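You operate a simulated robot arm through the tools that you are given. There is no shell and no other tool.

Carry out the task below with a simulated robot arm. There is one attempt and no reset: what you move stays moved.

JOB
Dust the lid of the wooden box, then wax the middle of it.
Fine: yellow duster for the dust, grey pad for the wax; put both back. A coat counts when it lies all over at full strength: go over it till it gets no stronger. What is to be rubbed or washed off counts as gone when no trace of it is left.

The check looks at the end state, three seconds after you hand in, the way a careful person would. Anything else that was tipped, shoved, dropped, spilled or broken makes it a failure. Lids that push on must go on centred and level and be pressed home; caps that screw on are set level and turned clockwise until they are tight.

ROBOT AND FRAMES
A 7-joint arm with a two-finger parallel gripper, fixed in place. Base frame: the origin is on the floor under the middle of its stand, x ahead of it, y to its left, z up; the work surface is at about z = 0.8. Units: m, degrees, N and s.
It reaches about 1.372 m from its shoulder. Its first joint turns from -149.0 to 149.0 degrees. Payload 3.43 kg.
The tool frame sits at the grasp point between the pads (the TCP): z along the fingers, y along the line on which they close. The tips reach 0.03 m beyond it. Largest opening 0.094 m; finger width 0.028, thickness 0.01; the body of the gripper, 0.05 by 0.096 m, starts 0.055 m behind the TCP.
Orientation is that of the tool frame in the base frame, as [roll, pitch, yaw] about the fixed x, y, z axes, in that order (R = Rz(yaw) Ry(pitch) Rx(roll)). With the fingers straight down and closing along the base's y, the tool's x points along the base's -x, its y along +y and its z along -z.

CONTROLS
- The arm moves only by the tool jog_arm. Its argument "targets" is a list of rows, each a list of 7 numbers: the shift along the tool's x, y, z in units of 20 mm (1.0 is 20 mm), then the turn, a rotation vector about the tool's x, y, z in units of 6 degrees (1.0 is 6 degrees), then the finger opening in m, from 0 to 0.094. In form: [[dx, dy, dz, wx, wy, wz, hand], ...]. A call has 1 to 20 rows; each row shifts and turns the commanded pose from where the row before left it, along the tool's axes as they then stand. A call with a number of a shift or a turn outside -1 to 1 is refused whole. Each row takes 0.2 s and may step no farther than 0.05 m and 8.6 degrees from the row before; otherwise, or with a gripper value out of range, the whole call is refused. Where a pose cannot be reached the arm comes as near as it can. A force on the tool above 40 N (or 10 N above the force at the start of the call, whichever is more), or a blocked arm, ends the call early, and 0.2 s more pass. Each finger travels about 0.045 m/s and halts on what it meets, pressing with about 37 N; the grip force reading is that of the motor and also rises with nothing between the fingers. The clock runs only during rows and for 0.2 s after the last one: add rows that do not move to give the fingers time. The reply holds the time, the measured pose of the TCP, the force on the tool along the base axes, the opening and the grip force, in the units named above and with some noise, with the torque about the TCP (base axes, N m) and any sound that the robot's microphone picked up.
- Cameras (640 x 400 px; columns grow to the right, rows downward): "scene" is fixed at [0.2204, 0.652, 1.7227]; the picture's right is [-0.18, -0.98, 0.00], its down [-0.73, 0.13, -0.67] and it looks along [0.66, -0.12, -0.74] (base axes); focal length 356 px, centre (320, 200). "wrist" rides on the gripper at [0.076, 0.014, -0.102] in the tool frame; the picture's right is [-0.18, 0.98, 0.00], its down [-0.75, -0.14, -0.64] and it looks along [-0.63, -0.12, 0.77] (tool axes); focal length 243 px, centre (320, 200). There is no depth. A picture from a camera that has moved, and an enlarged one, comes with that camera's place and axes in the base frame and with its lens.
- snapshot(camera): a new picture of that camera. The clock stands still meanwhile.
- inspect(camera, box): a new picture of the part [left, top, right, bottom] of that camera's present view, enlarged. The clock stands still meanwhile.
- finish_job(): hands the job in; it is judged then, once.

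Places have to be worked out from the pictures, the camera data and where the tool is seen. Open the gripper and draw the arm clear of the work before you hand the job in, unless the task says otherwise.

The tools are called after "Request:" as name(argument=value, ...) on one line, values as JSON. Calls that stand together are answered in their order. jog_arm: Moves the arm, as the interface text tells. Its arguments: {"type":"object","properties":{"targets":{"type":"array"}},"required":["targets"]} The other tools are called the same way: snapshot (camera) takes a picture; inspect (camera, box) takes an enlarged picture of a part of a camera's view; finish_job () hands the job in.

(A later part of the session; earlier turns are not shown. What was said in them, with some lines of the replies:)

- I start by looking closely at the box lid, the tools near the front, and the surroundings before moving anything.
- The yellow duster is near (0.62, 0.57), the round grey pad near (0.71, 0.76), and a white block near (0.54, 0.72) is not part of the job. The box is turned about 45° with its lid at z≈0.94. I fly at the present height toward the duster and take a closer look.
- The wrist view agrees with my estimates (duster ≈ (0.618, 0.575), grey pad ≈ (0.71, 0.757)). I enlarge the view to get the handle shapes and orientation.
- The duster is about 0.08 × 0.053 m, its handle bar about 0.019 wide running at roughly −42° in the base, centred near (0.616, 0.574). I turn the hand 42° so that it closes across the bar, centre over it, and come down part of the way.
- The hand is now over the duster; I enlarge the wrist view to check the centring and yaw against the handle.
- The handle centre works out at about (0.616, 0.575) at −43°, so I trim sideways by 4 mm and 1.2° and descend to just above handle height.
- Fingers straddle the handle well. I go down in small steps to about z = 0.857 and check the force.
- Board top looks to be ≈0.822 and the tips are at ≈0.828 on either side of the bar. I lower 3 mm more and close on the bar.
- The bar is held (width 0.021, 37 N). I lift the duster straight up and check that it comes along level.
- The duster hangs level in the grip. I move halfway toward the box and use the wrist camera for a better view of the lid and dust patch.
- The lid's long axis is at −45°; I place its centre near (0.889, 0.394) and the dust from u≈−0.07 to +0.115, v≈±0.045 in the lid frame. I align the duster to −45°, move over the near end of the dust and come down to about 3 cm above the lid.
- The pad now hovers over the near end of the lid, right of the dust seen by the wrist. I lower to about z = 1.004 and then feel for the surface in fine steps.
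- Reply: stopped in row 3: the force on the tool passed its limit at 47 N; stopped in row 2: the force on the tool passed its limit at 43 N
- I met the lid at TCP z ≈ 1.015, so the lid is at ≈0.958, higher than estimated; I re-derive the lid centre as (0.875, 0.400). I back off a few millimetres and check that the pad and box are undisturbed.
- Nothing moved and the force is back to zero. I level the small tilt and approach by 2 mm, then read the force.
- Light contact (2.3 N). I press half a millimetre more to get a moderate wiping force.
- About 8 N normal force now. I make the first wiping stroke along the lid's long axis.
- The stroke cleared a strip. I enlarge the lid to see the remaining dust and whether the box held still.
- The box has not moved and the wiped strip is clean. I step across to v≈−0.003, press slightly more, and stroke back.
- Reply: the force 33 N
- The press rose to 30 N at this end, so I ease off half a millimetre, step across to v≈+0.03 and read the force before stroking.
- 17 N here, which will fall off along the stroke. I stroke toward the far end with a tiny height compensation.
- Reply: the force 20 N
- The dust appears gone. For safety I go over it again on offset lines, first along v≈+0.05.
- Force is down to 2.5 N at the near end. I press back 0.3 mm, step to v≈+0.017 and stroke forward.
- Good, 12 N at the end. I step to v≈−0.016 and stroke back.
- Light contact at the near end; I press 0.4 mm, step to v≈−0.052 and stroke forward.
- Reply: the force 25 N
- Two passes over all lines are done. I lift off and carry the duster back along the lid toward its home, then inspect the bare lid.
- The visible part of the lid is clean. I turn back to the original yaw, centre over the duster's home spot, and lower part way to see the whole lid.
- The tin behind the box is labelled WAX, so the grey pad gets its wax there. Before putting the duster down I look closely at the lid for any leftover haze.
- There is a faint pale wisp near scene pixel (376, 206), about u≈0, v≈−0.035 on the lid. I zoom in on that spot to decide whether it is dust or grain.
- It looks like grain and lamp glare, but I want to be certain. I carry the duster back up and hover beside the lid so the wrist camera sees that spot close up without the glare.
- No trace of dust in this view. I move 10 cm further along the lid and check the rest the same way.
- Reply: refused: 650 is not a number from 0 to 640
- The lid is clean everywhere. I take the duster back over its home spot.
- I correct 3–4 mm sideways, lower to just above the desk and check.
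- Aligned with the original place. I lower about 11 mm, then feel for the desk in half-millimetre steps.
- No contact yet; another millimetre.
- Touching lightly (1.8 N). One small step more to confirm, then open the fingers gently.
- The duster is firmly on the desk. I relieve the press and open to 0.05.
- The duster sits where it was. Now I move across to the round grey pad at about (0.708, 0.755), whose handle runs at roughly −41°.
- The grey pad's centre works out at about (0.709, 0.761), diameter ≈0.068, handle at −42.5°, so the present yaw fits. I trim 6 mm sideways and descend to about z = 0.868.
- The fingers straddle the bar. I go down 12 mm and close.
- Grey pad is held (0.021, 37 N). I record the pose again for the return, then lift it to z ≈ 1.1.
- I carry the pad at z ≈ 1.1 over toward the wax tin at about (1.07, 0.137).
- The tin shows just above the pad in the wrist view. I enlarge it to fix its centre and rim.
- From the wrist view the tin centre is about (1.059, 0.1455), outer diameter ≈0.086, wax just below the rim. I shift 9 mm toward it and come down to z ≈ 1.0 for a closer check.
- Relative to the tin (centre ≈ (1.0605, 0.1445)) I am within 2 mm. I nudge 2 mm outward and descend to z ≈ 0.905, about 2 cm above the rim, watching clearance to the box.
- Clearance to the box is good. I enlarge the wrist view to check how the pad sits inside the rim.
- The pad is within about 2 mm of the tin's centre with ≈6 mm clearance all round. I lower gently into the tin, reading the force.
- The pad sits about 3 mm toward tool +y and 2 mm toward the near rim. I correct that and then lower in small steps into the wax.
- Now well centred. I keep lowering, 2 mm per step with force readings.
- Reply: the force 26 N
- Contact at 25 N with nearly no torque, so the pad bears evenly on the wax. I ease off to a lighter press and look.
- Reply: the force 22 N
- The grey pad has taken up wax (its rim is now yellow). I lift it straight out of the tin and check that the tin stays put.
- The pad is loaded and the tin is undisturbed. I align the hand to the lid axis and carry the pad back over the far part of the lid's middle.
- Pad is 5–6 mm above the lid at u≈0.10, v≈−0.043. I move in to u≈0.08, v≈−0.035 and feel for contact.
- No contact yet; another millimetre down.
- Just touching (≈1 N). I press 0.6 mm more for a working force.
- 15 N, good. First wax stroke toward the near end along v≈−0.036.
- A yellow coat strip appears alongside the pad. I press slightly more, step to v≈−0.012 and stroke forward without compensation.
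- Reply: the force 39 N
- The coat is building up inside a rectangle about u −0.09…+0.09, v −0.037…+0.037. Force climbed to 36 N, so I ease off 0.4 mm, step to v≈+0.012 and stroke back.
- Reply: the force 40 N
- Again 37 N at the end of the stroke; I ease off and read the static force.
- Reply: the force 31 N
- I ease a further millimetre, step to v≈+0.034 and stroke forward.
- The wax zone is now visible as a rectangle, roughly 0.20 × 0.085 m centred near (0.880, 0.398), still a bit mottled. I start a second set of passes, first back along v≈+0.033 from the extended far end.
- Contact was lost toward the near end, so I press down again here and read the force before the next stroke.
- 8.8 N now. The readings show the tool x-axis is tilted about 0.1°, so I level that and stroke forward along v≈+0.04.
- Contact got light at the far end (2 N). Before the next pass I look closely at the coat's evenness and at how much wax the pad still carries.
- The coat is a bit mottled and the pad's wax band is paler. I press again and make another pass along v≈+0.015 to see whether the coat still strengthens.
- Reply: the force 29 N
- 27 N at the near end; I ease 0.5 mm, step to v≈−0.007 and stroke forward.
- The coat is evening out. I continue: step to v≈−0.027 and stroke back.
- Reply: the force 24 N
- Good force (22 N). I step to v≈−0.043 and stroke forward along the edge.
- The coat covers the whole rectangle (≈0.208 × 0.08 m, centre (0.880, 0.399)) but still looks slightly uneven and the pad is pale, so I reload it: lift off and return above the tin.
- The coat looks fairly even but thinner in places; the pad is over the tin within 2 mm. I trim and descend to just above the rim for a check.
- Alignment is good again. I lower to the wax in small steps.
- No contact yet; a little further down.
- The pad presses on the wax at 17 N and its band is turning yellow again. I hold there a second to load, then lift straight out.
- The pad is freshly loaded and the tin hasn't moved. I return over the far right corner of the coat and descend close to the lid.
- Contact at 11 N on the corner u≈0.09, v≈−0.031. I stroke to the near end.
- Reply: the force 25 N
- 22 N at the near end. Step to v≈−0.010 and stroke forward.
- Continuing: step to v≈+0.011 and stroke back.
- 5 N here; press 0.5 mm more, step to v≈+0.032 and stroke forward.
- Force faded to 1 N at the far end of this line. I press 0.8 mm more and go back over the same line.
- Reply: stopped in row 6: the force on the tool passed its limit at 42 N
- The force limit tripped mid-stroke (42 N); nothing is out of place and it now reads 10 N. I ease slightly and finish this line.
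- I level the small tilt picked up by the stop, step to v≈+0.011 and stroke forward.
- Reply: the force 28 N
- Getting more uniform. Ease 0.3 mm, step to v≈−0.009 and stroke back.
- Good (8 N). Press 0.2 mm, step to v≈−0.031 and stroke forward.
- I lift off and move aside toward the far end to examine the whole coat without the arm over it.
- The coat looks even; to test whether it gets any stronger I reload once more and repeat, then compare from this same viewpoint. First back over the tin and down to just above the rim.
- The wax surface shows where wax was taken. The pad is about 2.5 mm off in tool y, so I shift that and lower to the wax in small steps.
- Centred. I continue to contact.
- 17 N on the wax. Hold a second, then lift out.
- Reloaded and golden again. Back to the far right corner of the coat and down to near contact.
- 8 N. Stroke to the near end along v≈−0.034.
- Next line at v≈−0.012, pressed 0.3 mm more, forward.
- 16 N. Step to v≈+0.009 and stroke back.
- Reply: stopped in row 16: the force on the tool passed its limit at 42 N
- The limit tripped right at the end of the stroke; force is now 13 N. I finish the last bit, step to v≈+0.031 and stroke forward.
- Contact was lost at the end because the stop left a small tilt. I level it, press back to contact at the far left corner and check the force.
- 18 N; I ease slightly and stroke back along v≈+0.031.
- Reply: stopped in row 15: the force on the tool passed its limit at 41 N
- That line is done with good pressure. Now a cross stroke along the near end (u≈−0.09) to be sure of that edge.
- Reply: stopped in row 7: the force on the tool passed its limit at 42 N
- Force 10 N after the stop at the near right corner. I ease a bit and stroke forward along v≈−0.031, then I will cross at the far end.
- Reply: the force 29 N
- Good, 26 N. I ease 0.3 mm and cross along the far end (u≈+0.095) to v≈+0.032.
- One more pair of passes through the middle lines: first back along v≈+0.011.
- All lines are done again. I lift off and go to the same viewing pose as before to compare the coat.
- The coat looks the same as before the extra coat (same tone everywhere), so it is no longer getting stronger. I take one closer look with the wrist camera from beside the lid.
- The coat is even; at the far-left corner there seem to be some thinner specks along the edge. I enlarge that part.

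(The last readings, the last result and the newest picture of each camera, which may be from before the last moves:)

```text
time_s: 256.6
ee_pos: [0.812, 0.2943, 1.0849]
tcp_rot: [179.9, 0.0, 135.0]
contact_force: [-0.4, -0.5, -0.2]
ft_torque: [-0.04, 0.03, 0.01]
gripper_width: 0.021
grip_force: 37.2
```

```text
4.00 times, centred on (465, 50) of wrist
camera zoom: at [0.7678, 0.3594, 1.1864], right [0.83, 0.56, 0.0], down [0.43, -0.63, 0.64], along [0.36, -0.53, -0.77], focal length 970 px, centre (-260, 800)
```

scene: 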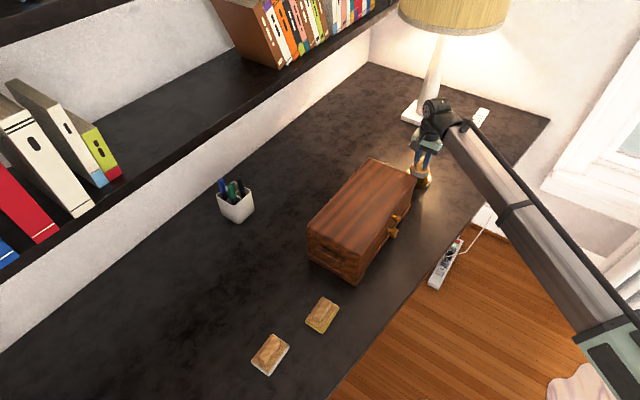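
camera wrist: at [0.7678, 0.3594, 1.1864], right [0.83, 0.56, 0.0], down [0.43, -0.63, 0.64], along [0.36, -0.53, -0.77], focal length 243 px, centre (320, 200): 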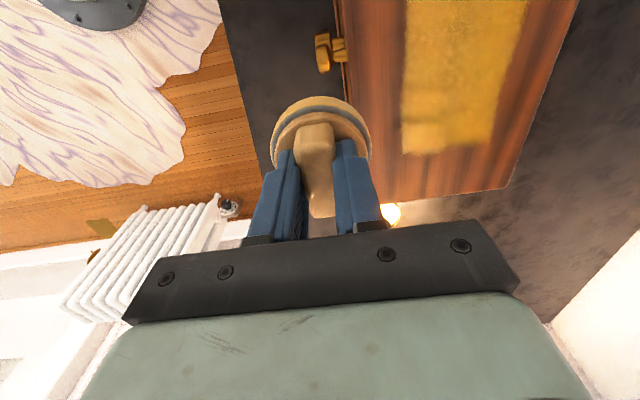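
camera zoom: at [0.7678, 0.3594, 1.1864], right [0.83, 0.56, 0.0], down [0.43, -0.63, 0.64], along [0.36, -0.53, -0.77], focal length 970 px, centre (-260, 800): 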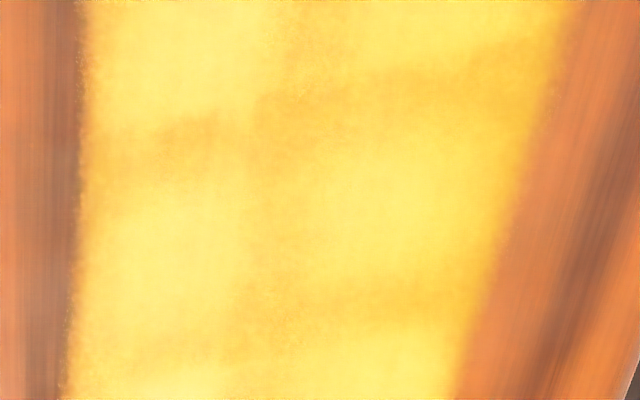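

The faint block pattern is the wax's own texture and the coat reaches every edge, unchanged by the last set of passes. I now carry the pad back toward its home at (0.708, 0.763).

Request:
jog_arm(targets=[[0.965, 0.614, 0, 0, 0, 0, 0.0], [0.965, 0.614, 0, 0, 0, 0, 0.0], [0.965, 0.614, 0, 0, 0, 0, 0.0], [0.965, 0.614, 0, 0, 0, 0, 0.0], [0.965, 0.614, 0, 0, 0, 0, 0.0], [0.965, 0.614, 0, 0, 0, 0, 0.0], [0.965, 0.614, 0, 0, 0, 0, 0.0], [0.965, 0.614, 0, 0, 0, 0, 0.0], [0.965, 0.614, 0, 0, 0, 0, 0.0], [0.965, 0.614, 0, 0, 0, 0, 0.0], [0.965, 0.614, 0, 0, 0, 0, 0.0], [0.965, 0.614, 0, 0, 0, 0, 0.0], [0.965, 0.614, 0, 0, 0, 0, 0.0], [0.965, 0.614, 0, 0, 0, 0, 0.0], [0.965, 0.614, 0, 0, 0, 0, 0.0], [0.965, 0.614, 0, 0, 0, 0, 0.0], [0.965, 0.614, 0, 0, 0, 0, 0.0], [0.965, 0.614, 0, 0, 0, 0, 0.0], [0.965, 0.614, 0, 0, 0, 0, 0.0], [0.965, 0.614, 0, 0, 0, 0, 0.0]])

Request:
jog_arm(targets=[[0.965, 0.614, 0, 0, 0, 0, 0.0], [0, 0, 0, 0, 0, -0.3, 0.0], [0, 0, 0, 0, 0, 0, 0.0], [0, 0, 0, 0, 0, 0, 0.0]])

Request:
snapshot(camera="scene")

Request:
snapshot(camera="wrist")

```text
time_s: 260.8
ee_pos: [0.7178, 0.7413, 1.0833]
tcp_rot: [179.9, 0.0, 134.9]
contact_force: [-0.9, 0.5, -0.2]
ft_torque: [0.04, 0.01, 0.0]
gripper_width: 0.021
grip_force: 37.4
```

```text
time_s: 261.8
ee_pos: [0.7123, 0.7632, 1.0843]
tcp_rot: [179.9, 0.0, 136.7]
contact_force: [0.1, -0.2, -1.1]
ft_torque: [0.07, -0.01, -0.03]
gripper_width: 0.0209
grip_force: 37.3
```

```text
taken
```

scene: 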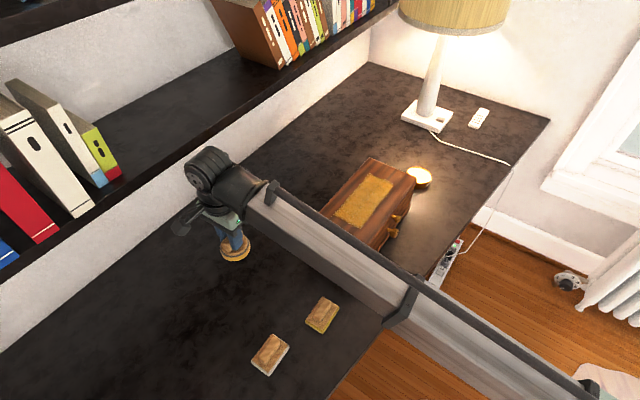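

```text
taken
camera wrist: at [0.6662, 0.8266, 1.1862], right [0.81, 0.59, 0.0], down [0.45, -0.62, 0.64], along [0.38, -0.52, -0.77], focal length 243 px, centre (320, 200)
```

wrist: 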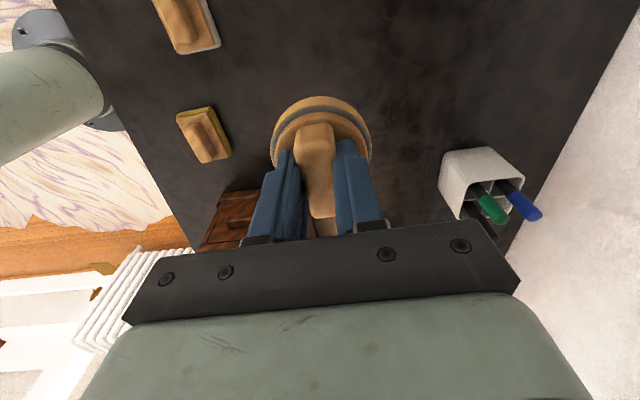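

Over the home spot within 4 mm; I trim and descend to about z = 0.876.

Request:
jog_arm(targets=[[0.14, -0.13, 0, 0, 0, 0, 0.0], [0, 0, 1, 0, 0, 0, 0.0], [0, 0, 1, 0, 0, 0, 0.0], [0, 0, 1, 0, 0, 0, 0.0], [0, 0, 1, 0, 0, 0, 0.0], [0, 0, 1, 0, 0, 0, 0.0], [0, 0, 1, 0, 0, 0, 0.0], [0, 0, 1, 0, 0, 0, 0.0], [0, 0, 1, 0, 0, 0, 0.0], [0, 0, 1, 0, 0, 0, 0.0], [0, 0, 1, 0, 0, 0, 0.0], [0, 0, 0.4, 0, 0, 0, 0.0], [0, 0, 0, 0, 0, 0, 0.0], [0, 0, 0, 0, 0, 0, 0.0]])

Request:
jog_arm(targets=[[0, 0, 0, 0, 0, 0, 0.0]])

```text
time_s: 264.8
ee_pos: [0.7056, 0.7655, 0.878]
tcp_rot: [179.9, 0.1, 136.7]
contact_force: [-0.7, -0.3, -0.2]
ft_torque: [-0.02, -0.04, 0.0]
gripper_width: 0.021
grip_force: 37.4
```

```text
time_s: 265.2
ee_pos: [0.7036, 0.7641, 0.8775]
tcp_rot: [179.9, 0.0, 136.7]
contact_force: [0.5, -0.5, -0.3]
ft_torque: [-0.01, 0.01, 0.03]
gripper_width: 0.0208
grip_force: 37.2
```

I correct by 2 mm and lower to about z = 0.86.

Request:
jog_arm(targets=[[-0.1, 0.03, 0, 0, 0, 0, 0.0], [0, 0, 0.3, 0, 0, 0, 0.0], [0, 0, 0.3, 0, 0, 0, 0.0], [0, 0, 0.2, 0, 0, 0, 0.0], [0, 0, 0.1, 0, 0, 0, 0.0], [0, 0, 0, 0, 0, 0, 0.0], [0, 0, 0, 0, 0, 0, 0.0]])

Request:
inspect(camera="scene", box=[220, 260, 380, 390])

```text
time_s: 266.8
ee_pos: [0.7065, 0.7619, 0.8578]
tcp_rot: [-180.0, 0.0, 136.7]
contact_force: [-0.2, 0.5, -0.6]
ft_torque: [-0.02, -0.03, -0.02]
gripper_width: 0.021
grip_force: 37.1
```

```text
3.08 times, centred on (300, 325) of scene
camera zoom: at [0.2204, 0.652, 1.7227], right [-0.18, -0.98, 0.0], down [-0.73, 0.13, -0.67], along [0.66, -0.12, -0.74], focal length 1095 px, centre (382, -185)
```

zoom: 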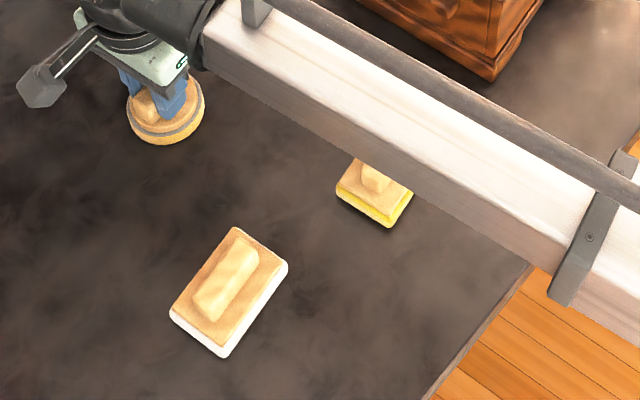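

It sits essentially where it was (within ~2 mm). I feel for the desk in small steps.

Request:
jog_arm(targets=[[0, 0, 0.06, 0, 0, 0, 0.0], [0, 0, 0.05, 0, 0, 0, 0.0], [0, 0, 0, 0, 0, 0, 0.0], [0, 0, 0, 0, 0, 0, 0.0]])

```text
time_s: 267.8
ee_pos: [0.7097, 0.7629, 0.8566]
tcp_rot: [179.9, 0.0, 136.7]
contact_force: [0.4, 0.4, -0.1]
ft_torque: [-0.01, 0.0, -0.01]
gripper_width: 0.0208
grip_force: 36.6
```

Request:
jog_arm(targets=[[0, 0, 0.05, 0, 0, 0, 0.0], [0, 0, 0.03, 0, 0, 0, 0.0], [0, 0, 0, 0, 0, 0, 0.0], [0, 0, 0, 0, 0, 0, 0.0]])

```text
time_s: 268.8
ee_pos: [0.7091, 0.761, 0.8555]
tcp_rot: [179.9, 0.1, 136.6]
contact_force: [-1.4, 0.3, 3.7]
ft_torque: [-0.03, 0.13, -0.04]
gripper_width: 0.0209
grip_force: 36.8
```

Touching (3.7 N). I press a hair more to seat it, relieve, and open the fingers.

Request:
jog_arm(targets=[[0, 0, 0.01, 0, 0, 0, 0.0], [0, 0, 0, 0, 0, 0, 0.0], [0, 0, 0, 0, 0, 0, 0.025], [0, 0, 0, 0, 0, 0, 0.035], [0, 0, 0, 0, 0, 0, 0.045], [0, 0, 0, 0, 0, 0, 0.05], [0, 0, 0, 0, 0, 0, 0.05], [0, 0, 0, 0, 0, 0, 0.05]])

Request:
jog_arm(targets=[[0, 0, -0.4, 0, 0, 0, 0.05], [0, 0, -0.8, 0, 0, 0, 0.05], [0, 0, -1, 0, 0, 0, 0.05], [0, 0, -1, 0, 0, 0, 0.05], [0, 0, -1, 0, 0, 0, 0.05], [0, 0, -1, 0, 0, 0, 0.05], [0, 0, -1, 0, 0, 0, 0.05], [0, 0, -1, 0, 0, 0, 0.05], [0, 0, -1, 0, 0, 0, 0.05], [0, 0, -1, 0, 0, 0, 0.05], [0, 0, -1, 0, 0, 0, 0.05], [0, 0, 0, 0, 0, 0, 0.05]])

Request:
snapshot(camera="wrist")

Request:
inspect(camera="scene", box=[220, 260, 380, 390])

```text
time_s: 270.6
ee_pos: [0.7086, 0.7615, 0.854]
tcp_rot: [179.9, 0.0, 136.8]
contact_force: [0.2, 0.4, 0.5]
ft_torque: [-0.03, -0.03, -0.04]
gripper_width: 0.0502
grip_force: 0.0
```

```text
time_s: 273.2
ee_pos: [0.7077, 0.7607, 1.0597]
tcp_rot: [179.9, 0.0, 136.6]
contact_force: [0.4, 0.5, 0.0]
ft_torque: [0.02, 0.01, 0.02]
gripper_width: 0.0501
grip_force: 0.1
```

```text
taken
camera wrist: at [0.6618, 0.824, 1.1608], right [0.81, 0.59, 0.0], down [0.45, -0.62, 0.64], along [0.38, -0.52, -0.77], focal length 243 px, centre (320, 200)
```

wrist: 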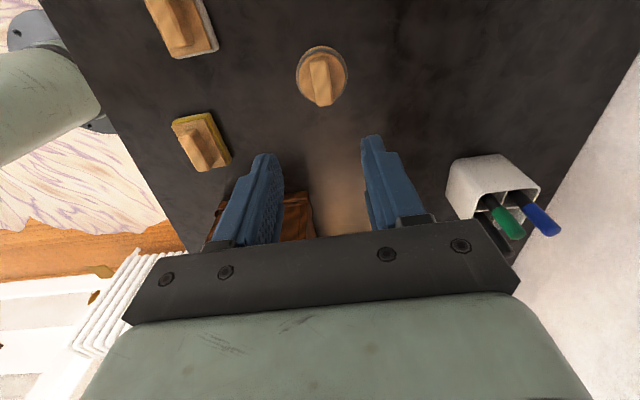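

```text
3.08 times, centred on (300, 325) of scene
camera zoom: at [0.2204, 0.652, 1.7227], right [-0.18, -0.98, 0.0], down [-0.73, 0.13, -0.67], along [0.66, -0.12, -0.74], focal length 1095 px, centre (382, -185)
```

zoom: 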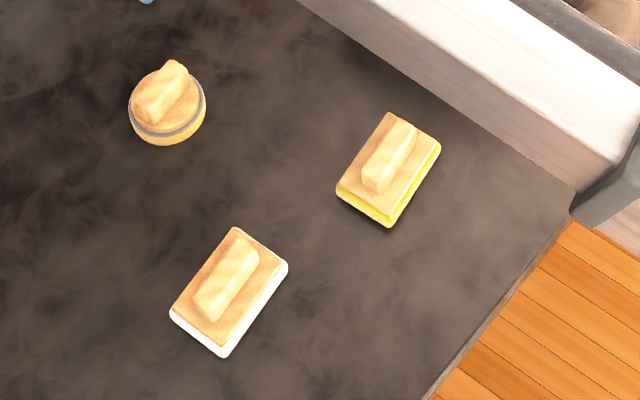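

Both pads and the duster sit exactly in their original spots. I draw the arm up and back, clear of the work, and check the whole scene.

Request:
jog_arm(targets=[[-0.5, -0.9, -0.3, 0, 0, 0, 0.05], [-0.5, -0.9, -0.3, 0, 0, 0, 0.05], [-0.5, -0.9, -0.3, 0, 0, 0, 0.06], [-0.5, -0.9, -0.3, 0, 0, 0, 0.07], [-0.5, -0.9, -0.3, 0, 0, 0, 0.08], [-0.5, -0.9, -0.3, 0, 0, 0, 0.09], [-0.5, -0.9, -0.3, 0, 0, 0, 0.09], [-0.5, -0.9, -0.3, 0, 0, 0, 0.09], [-0.5, -0.9, -0.3, 0, 0, 0, 0.09], [-0.5, -0.9, -0.3, 0, 0, 0, 0.09], [-0.5, -0.9, -0.3, 0, 0, 0, 0.09], [-0.5, -0.9, -0.3, 0, 0, 0, 0.09], [-0.5, -0.9, -0.3, 0, 0, 0, 0.09], [-0.5, -0.9, -0.3, 0, 0, 0, 0.09], [-0.5, -0.9, 0, 0, 0, 0, 0.09], [-0.5, -0.9, 0, 0, 0, 0, 0.09], [-0.5, -0.9, 0, 0, 0, 0, 0.09], [-0.5, -0.9, 0, 0, 0, 0, 0.09], [-0.5, -0.9, 0, 0, 0, 0, 0.09], [0, 0, 0, 0, 0, 0, 0.09]])

Request:
snapshot(camera="scene")

Request:
inspect(camera="scene", box=[290, 140, 450, 290])

```text
time_s: 277.4
ee_pos: [0.6157, 0.3854, 1.1303]
tcp_rot: [179.4, 0.1, 136.7]
contact_force: [0.1, 0.5, 0.7]
ft_torque: [0.0, 0.01, 0.02]
gripper_width: 0.0902
grip_force: 0.1
out of reach, approached as far as the arm can: row 18, 19
```

```text
taken
```

scene: 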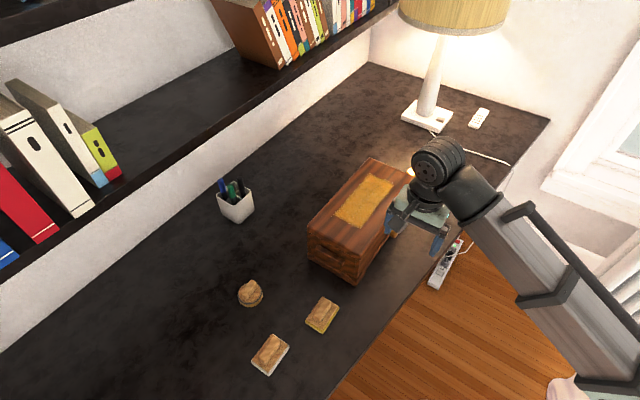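

```text
2.67 times, centred on (370, 215) of scene
camera zoom: at [0.2204, 0.652, 1.7227], right [-0.18, -0.98, 0.0], down [-0.73, 0.13, -0.67], along [0.66, -0.12, -0.74], focal length 949 px, centre (187, 160)
```

zoom: 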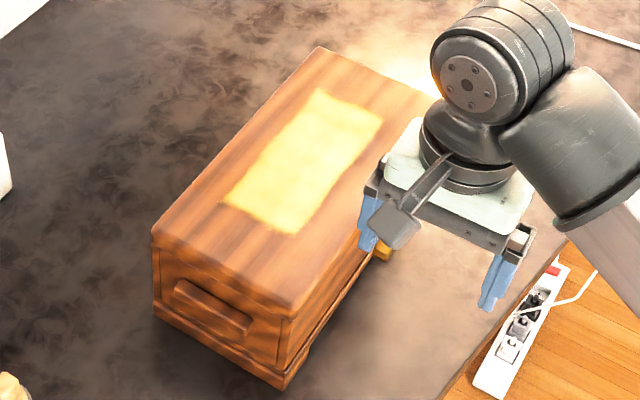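

The arm is clear and the box is in its original place. One last close look at the coat and the rest of the lid under this lighting.

Request:
inspect(camera="scene", box=[325, 160, 400, 232])

Request:
inspect(camera="scene", box=[340, 165, 395, 200])

Request:
inspect(camera="scene", box=[330, 195, 385, 232])

```text
5.56 times, centred on (362, 196) of scene
camera zoom: at [0.2204, 0.652, 1.7227], right [-0.18, -0.98, 0.0], down [-0.73, 0.13, -0.67], along [0.66, -0.12, -0.74], focal length 1977 px, centre (84, 222)
```

zoom: 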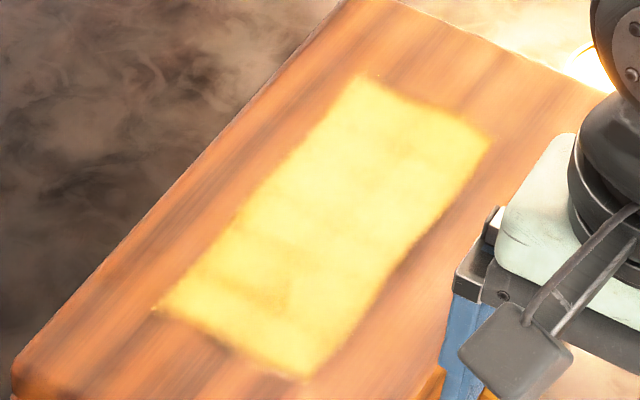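

```text
11.43 times, centred on (368, 182) of scene
camera zoom: at [0.2204, 0.652, 1.7227], right [-0.18, -0.98, 0.0], down [-0.73, 0.13, -0.67], along [0.66, -0.12, -0.74], focal length 4067 px, centre (-223, 400)
```

zoom: 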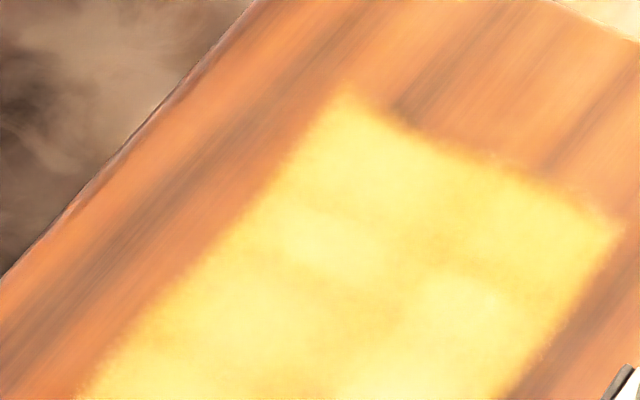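

```text
10.81 times, centred on (358, 214) of scene
camera zoom: at [0.2204, 0.652, 1.7227], right [-0.18, -0.98, 0.0], down [-0.73, 0.13, -0.67], along [0.66, -0.12, -0.74], focal length 3847 px, centre (-85, 54)
```

zoom: 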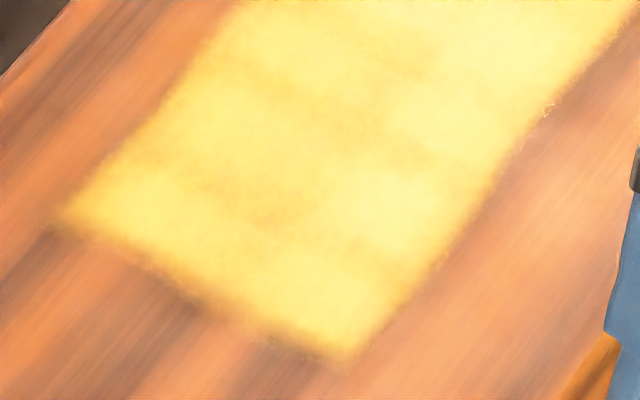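

The coat covers its rectangle evenly, the rest of the lid is free of dust, duster and pad are back in place, and the open gripper is clear of everything. I hand the job in.

Request:
finish_job()

```text
The job is handed in.
```

I dusted and waxed the lid and handed the job in. The check's verdict hasn't come back to me.

- **Dusting:** I went over the lid twice with the yellow duster. Close-ups from both cameras showed no dust left.
- **Waxing:** I used the grey pad, loaded from the tin marked "WAX" behind the box and reloaded twice. The coat covers a rectangle of about 0.21 × 0.08 m in the middle of the lid. The last full round of passes made no visible difference, so I took it as full strength. A faint block pattern shows in the coat; I judged it to be the wax's own texture, because it does not follow the stroke lines.
- **Putting back:** The duster and pad are within about 2 mm of where they started. The pad still has wax on it.
- **Rest of the scene:** The box and the tin haven't moved in the pictures, and I didn't touch the white block. The gripper is open and the arm is drawn back clear of the work.

While feeling for the lid and stroking, I hit the 40 N force limit six times (highest reading 47 N). Nothing moved, tipped or was damaged as far as the pictures show.
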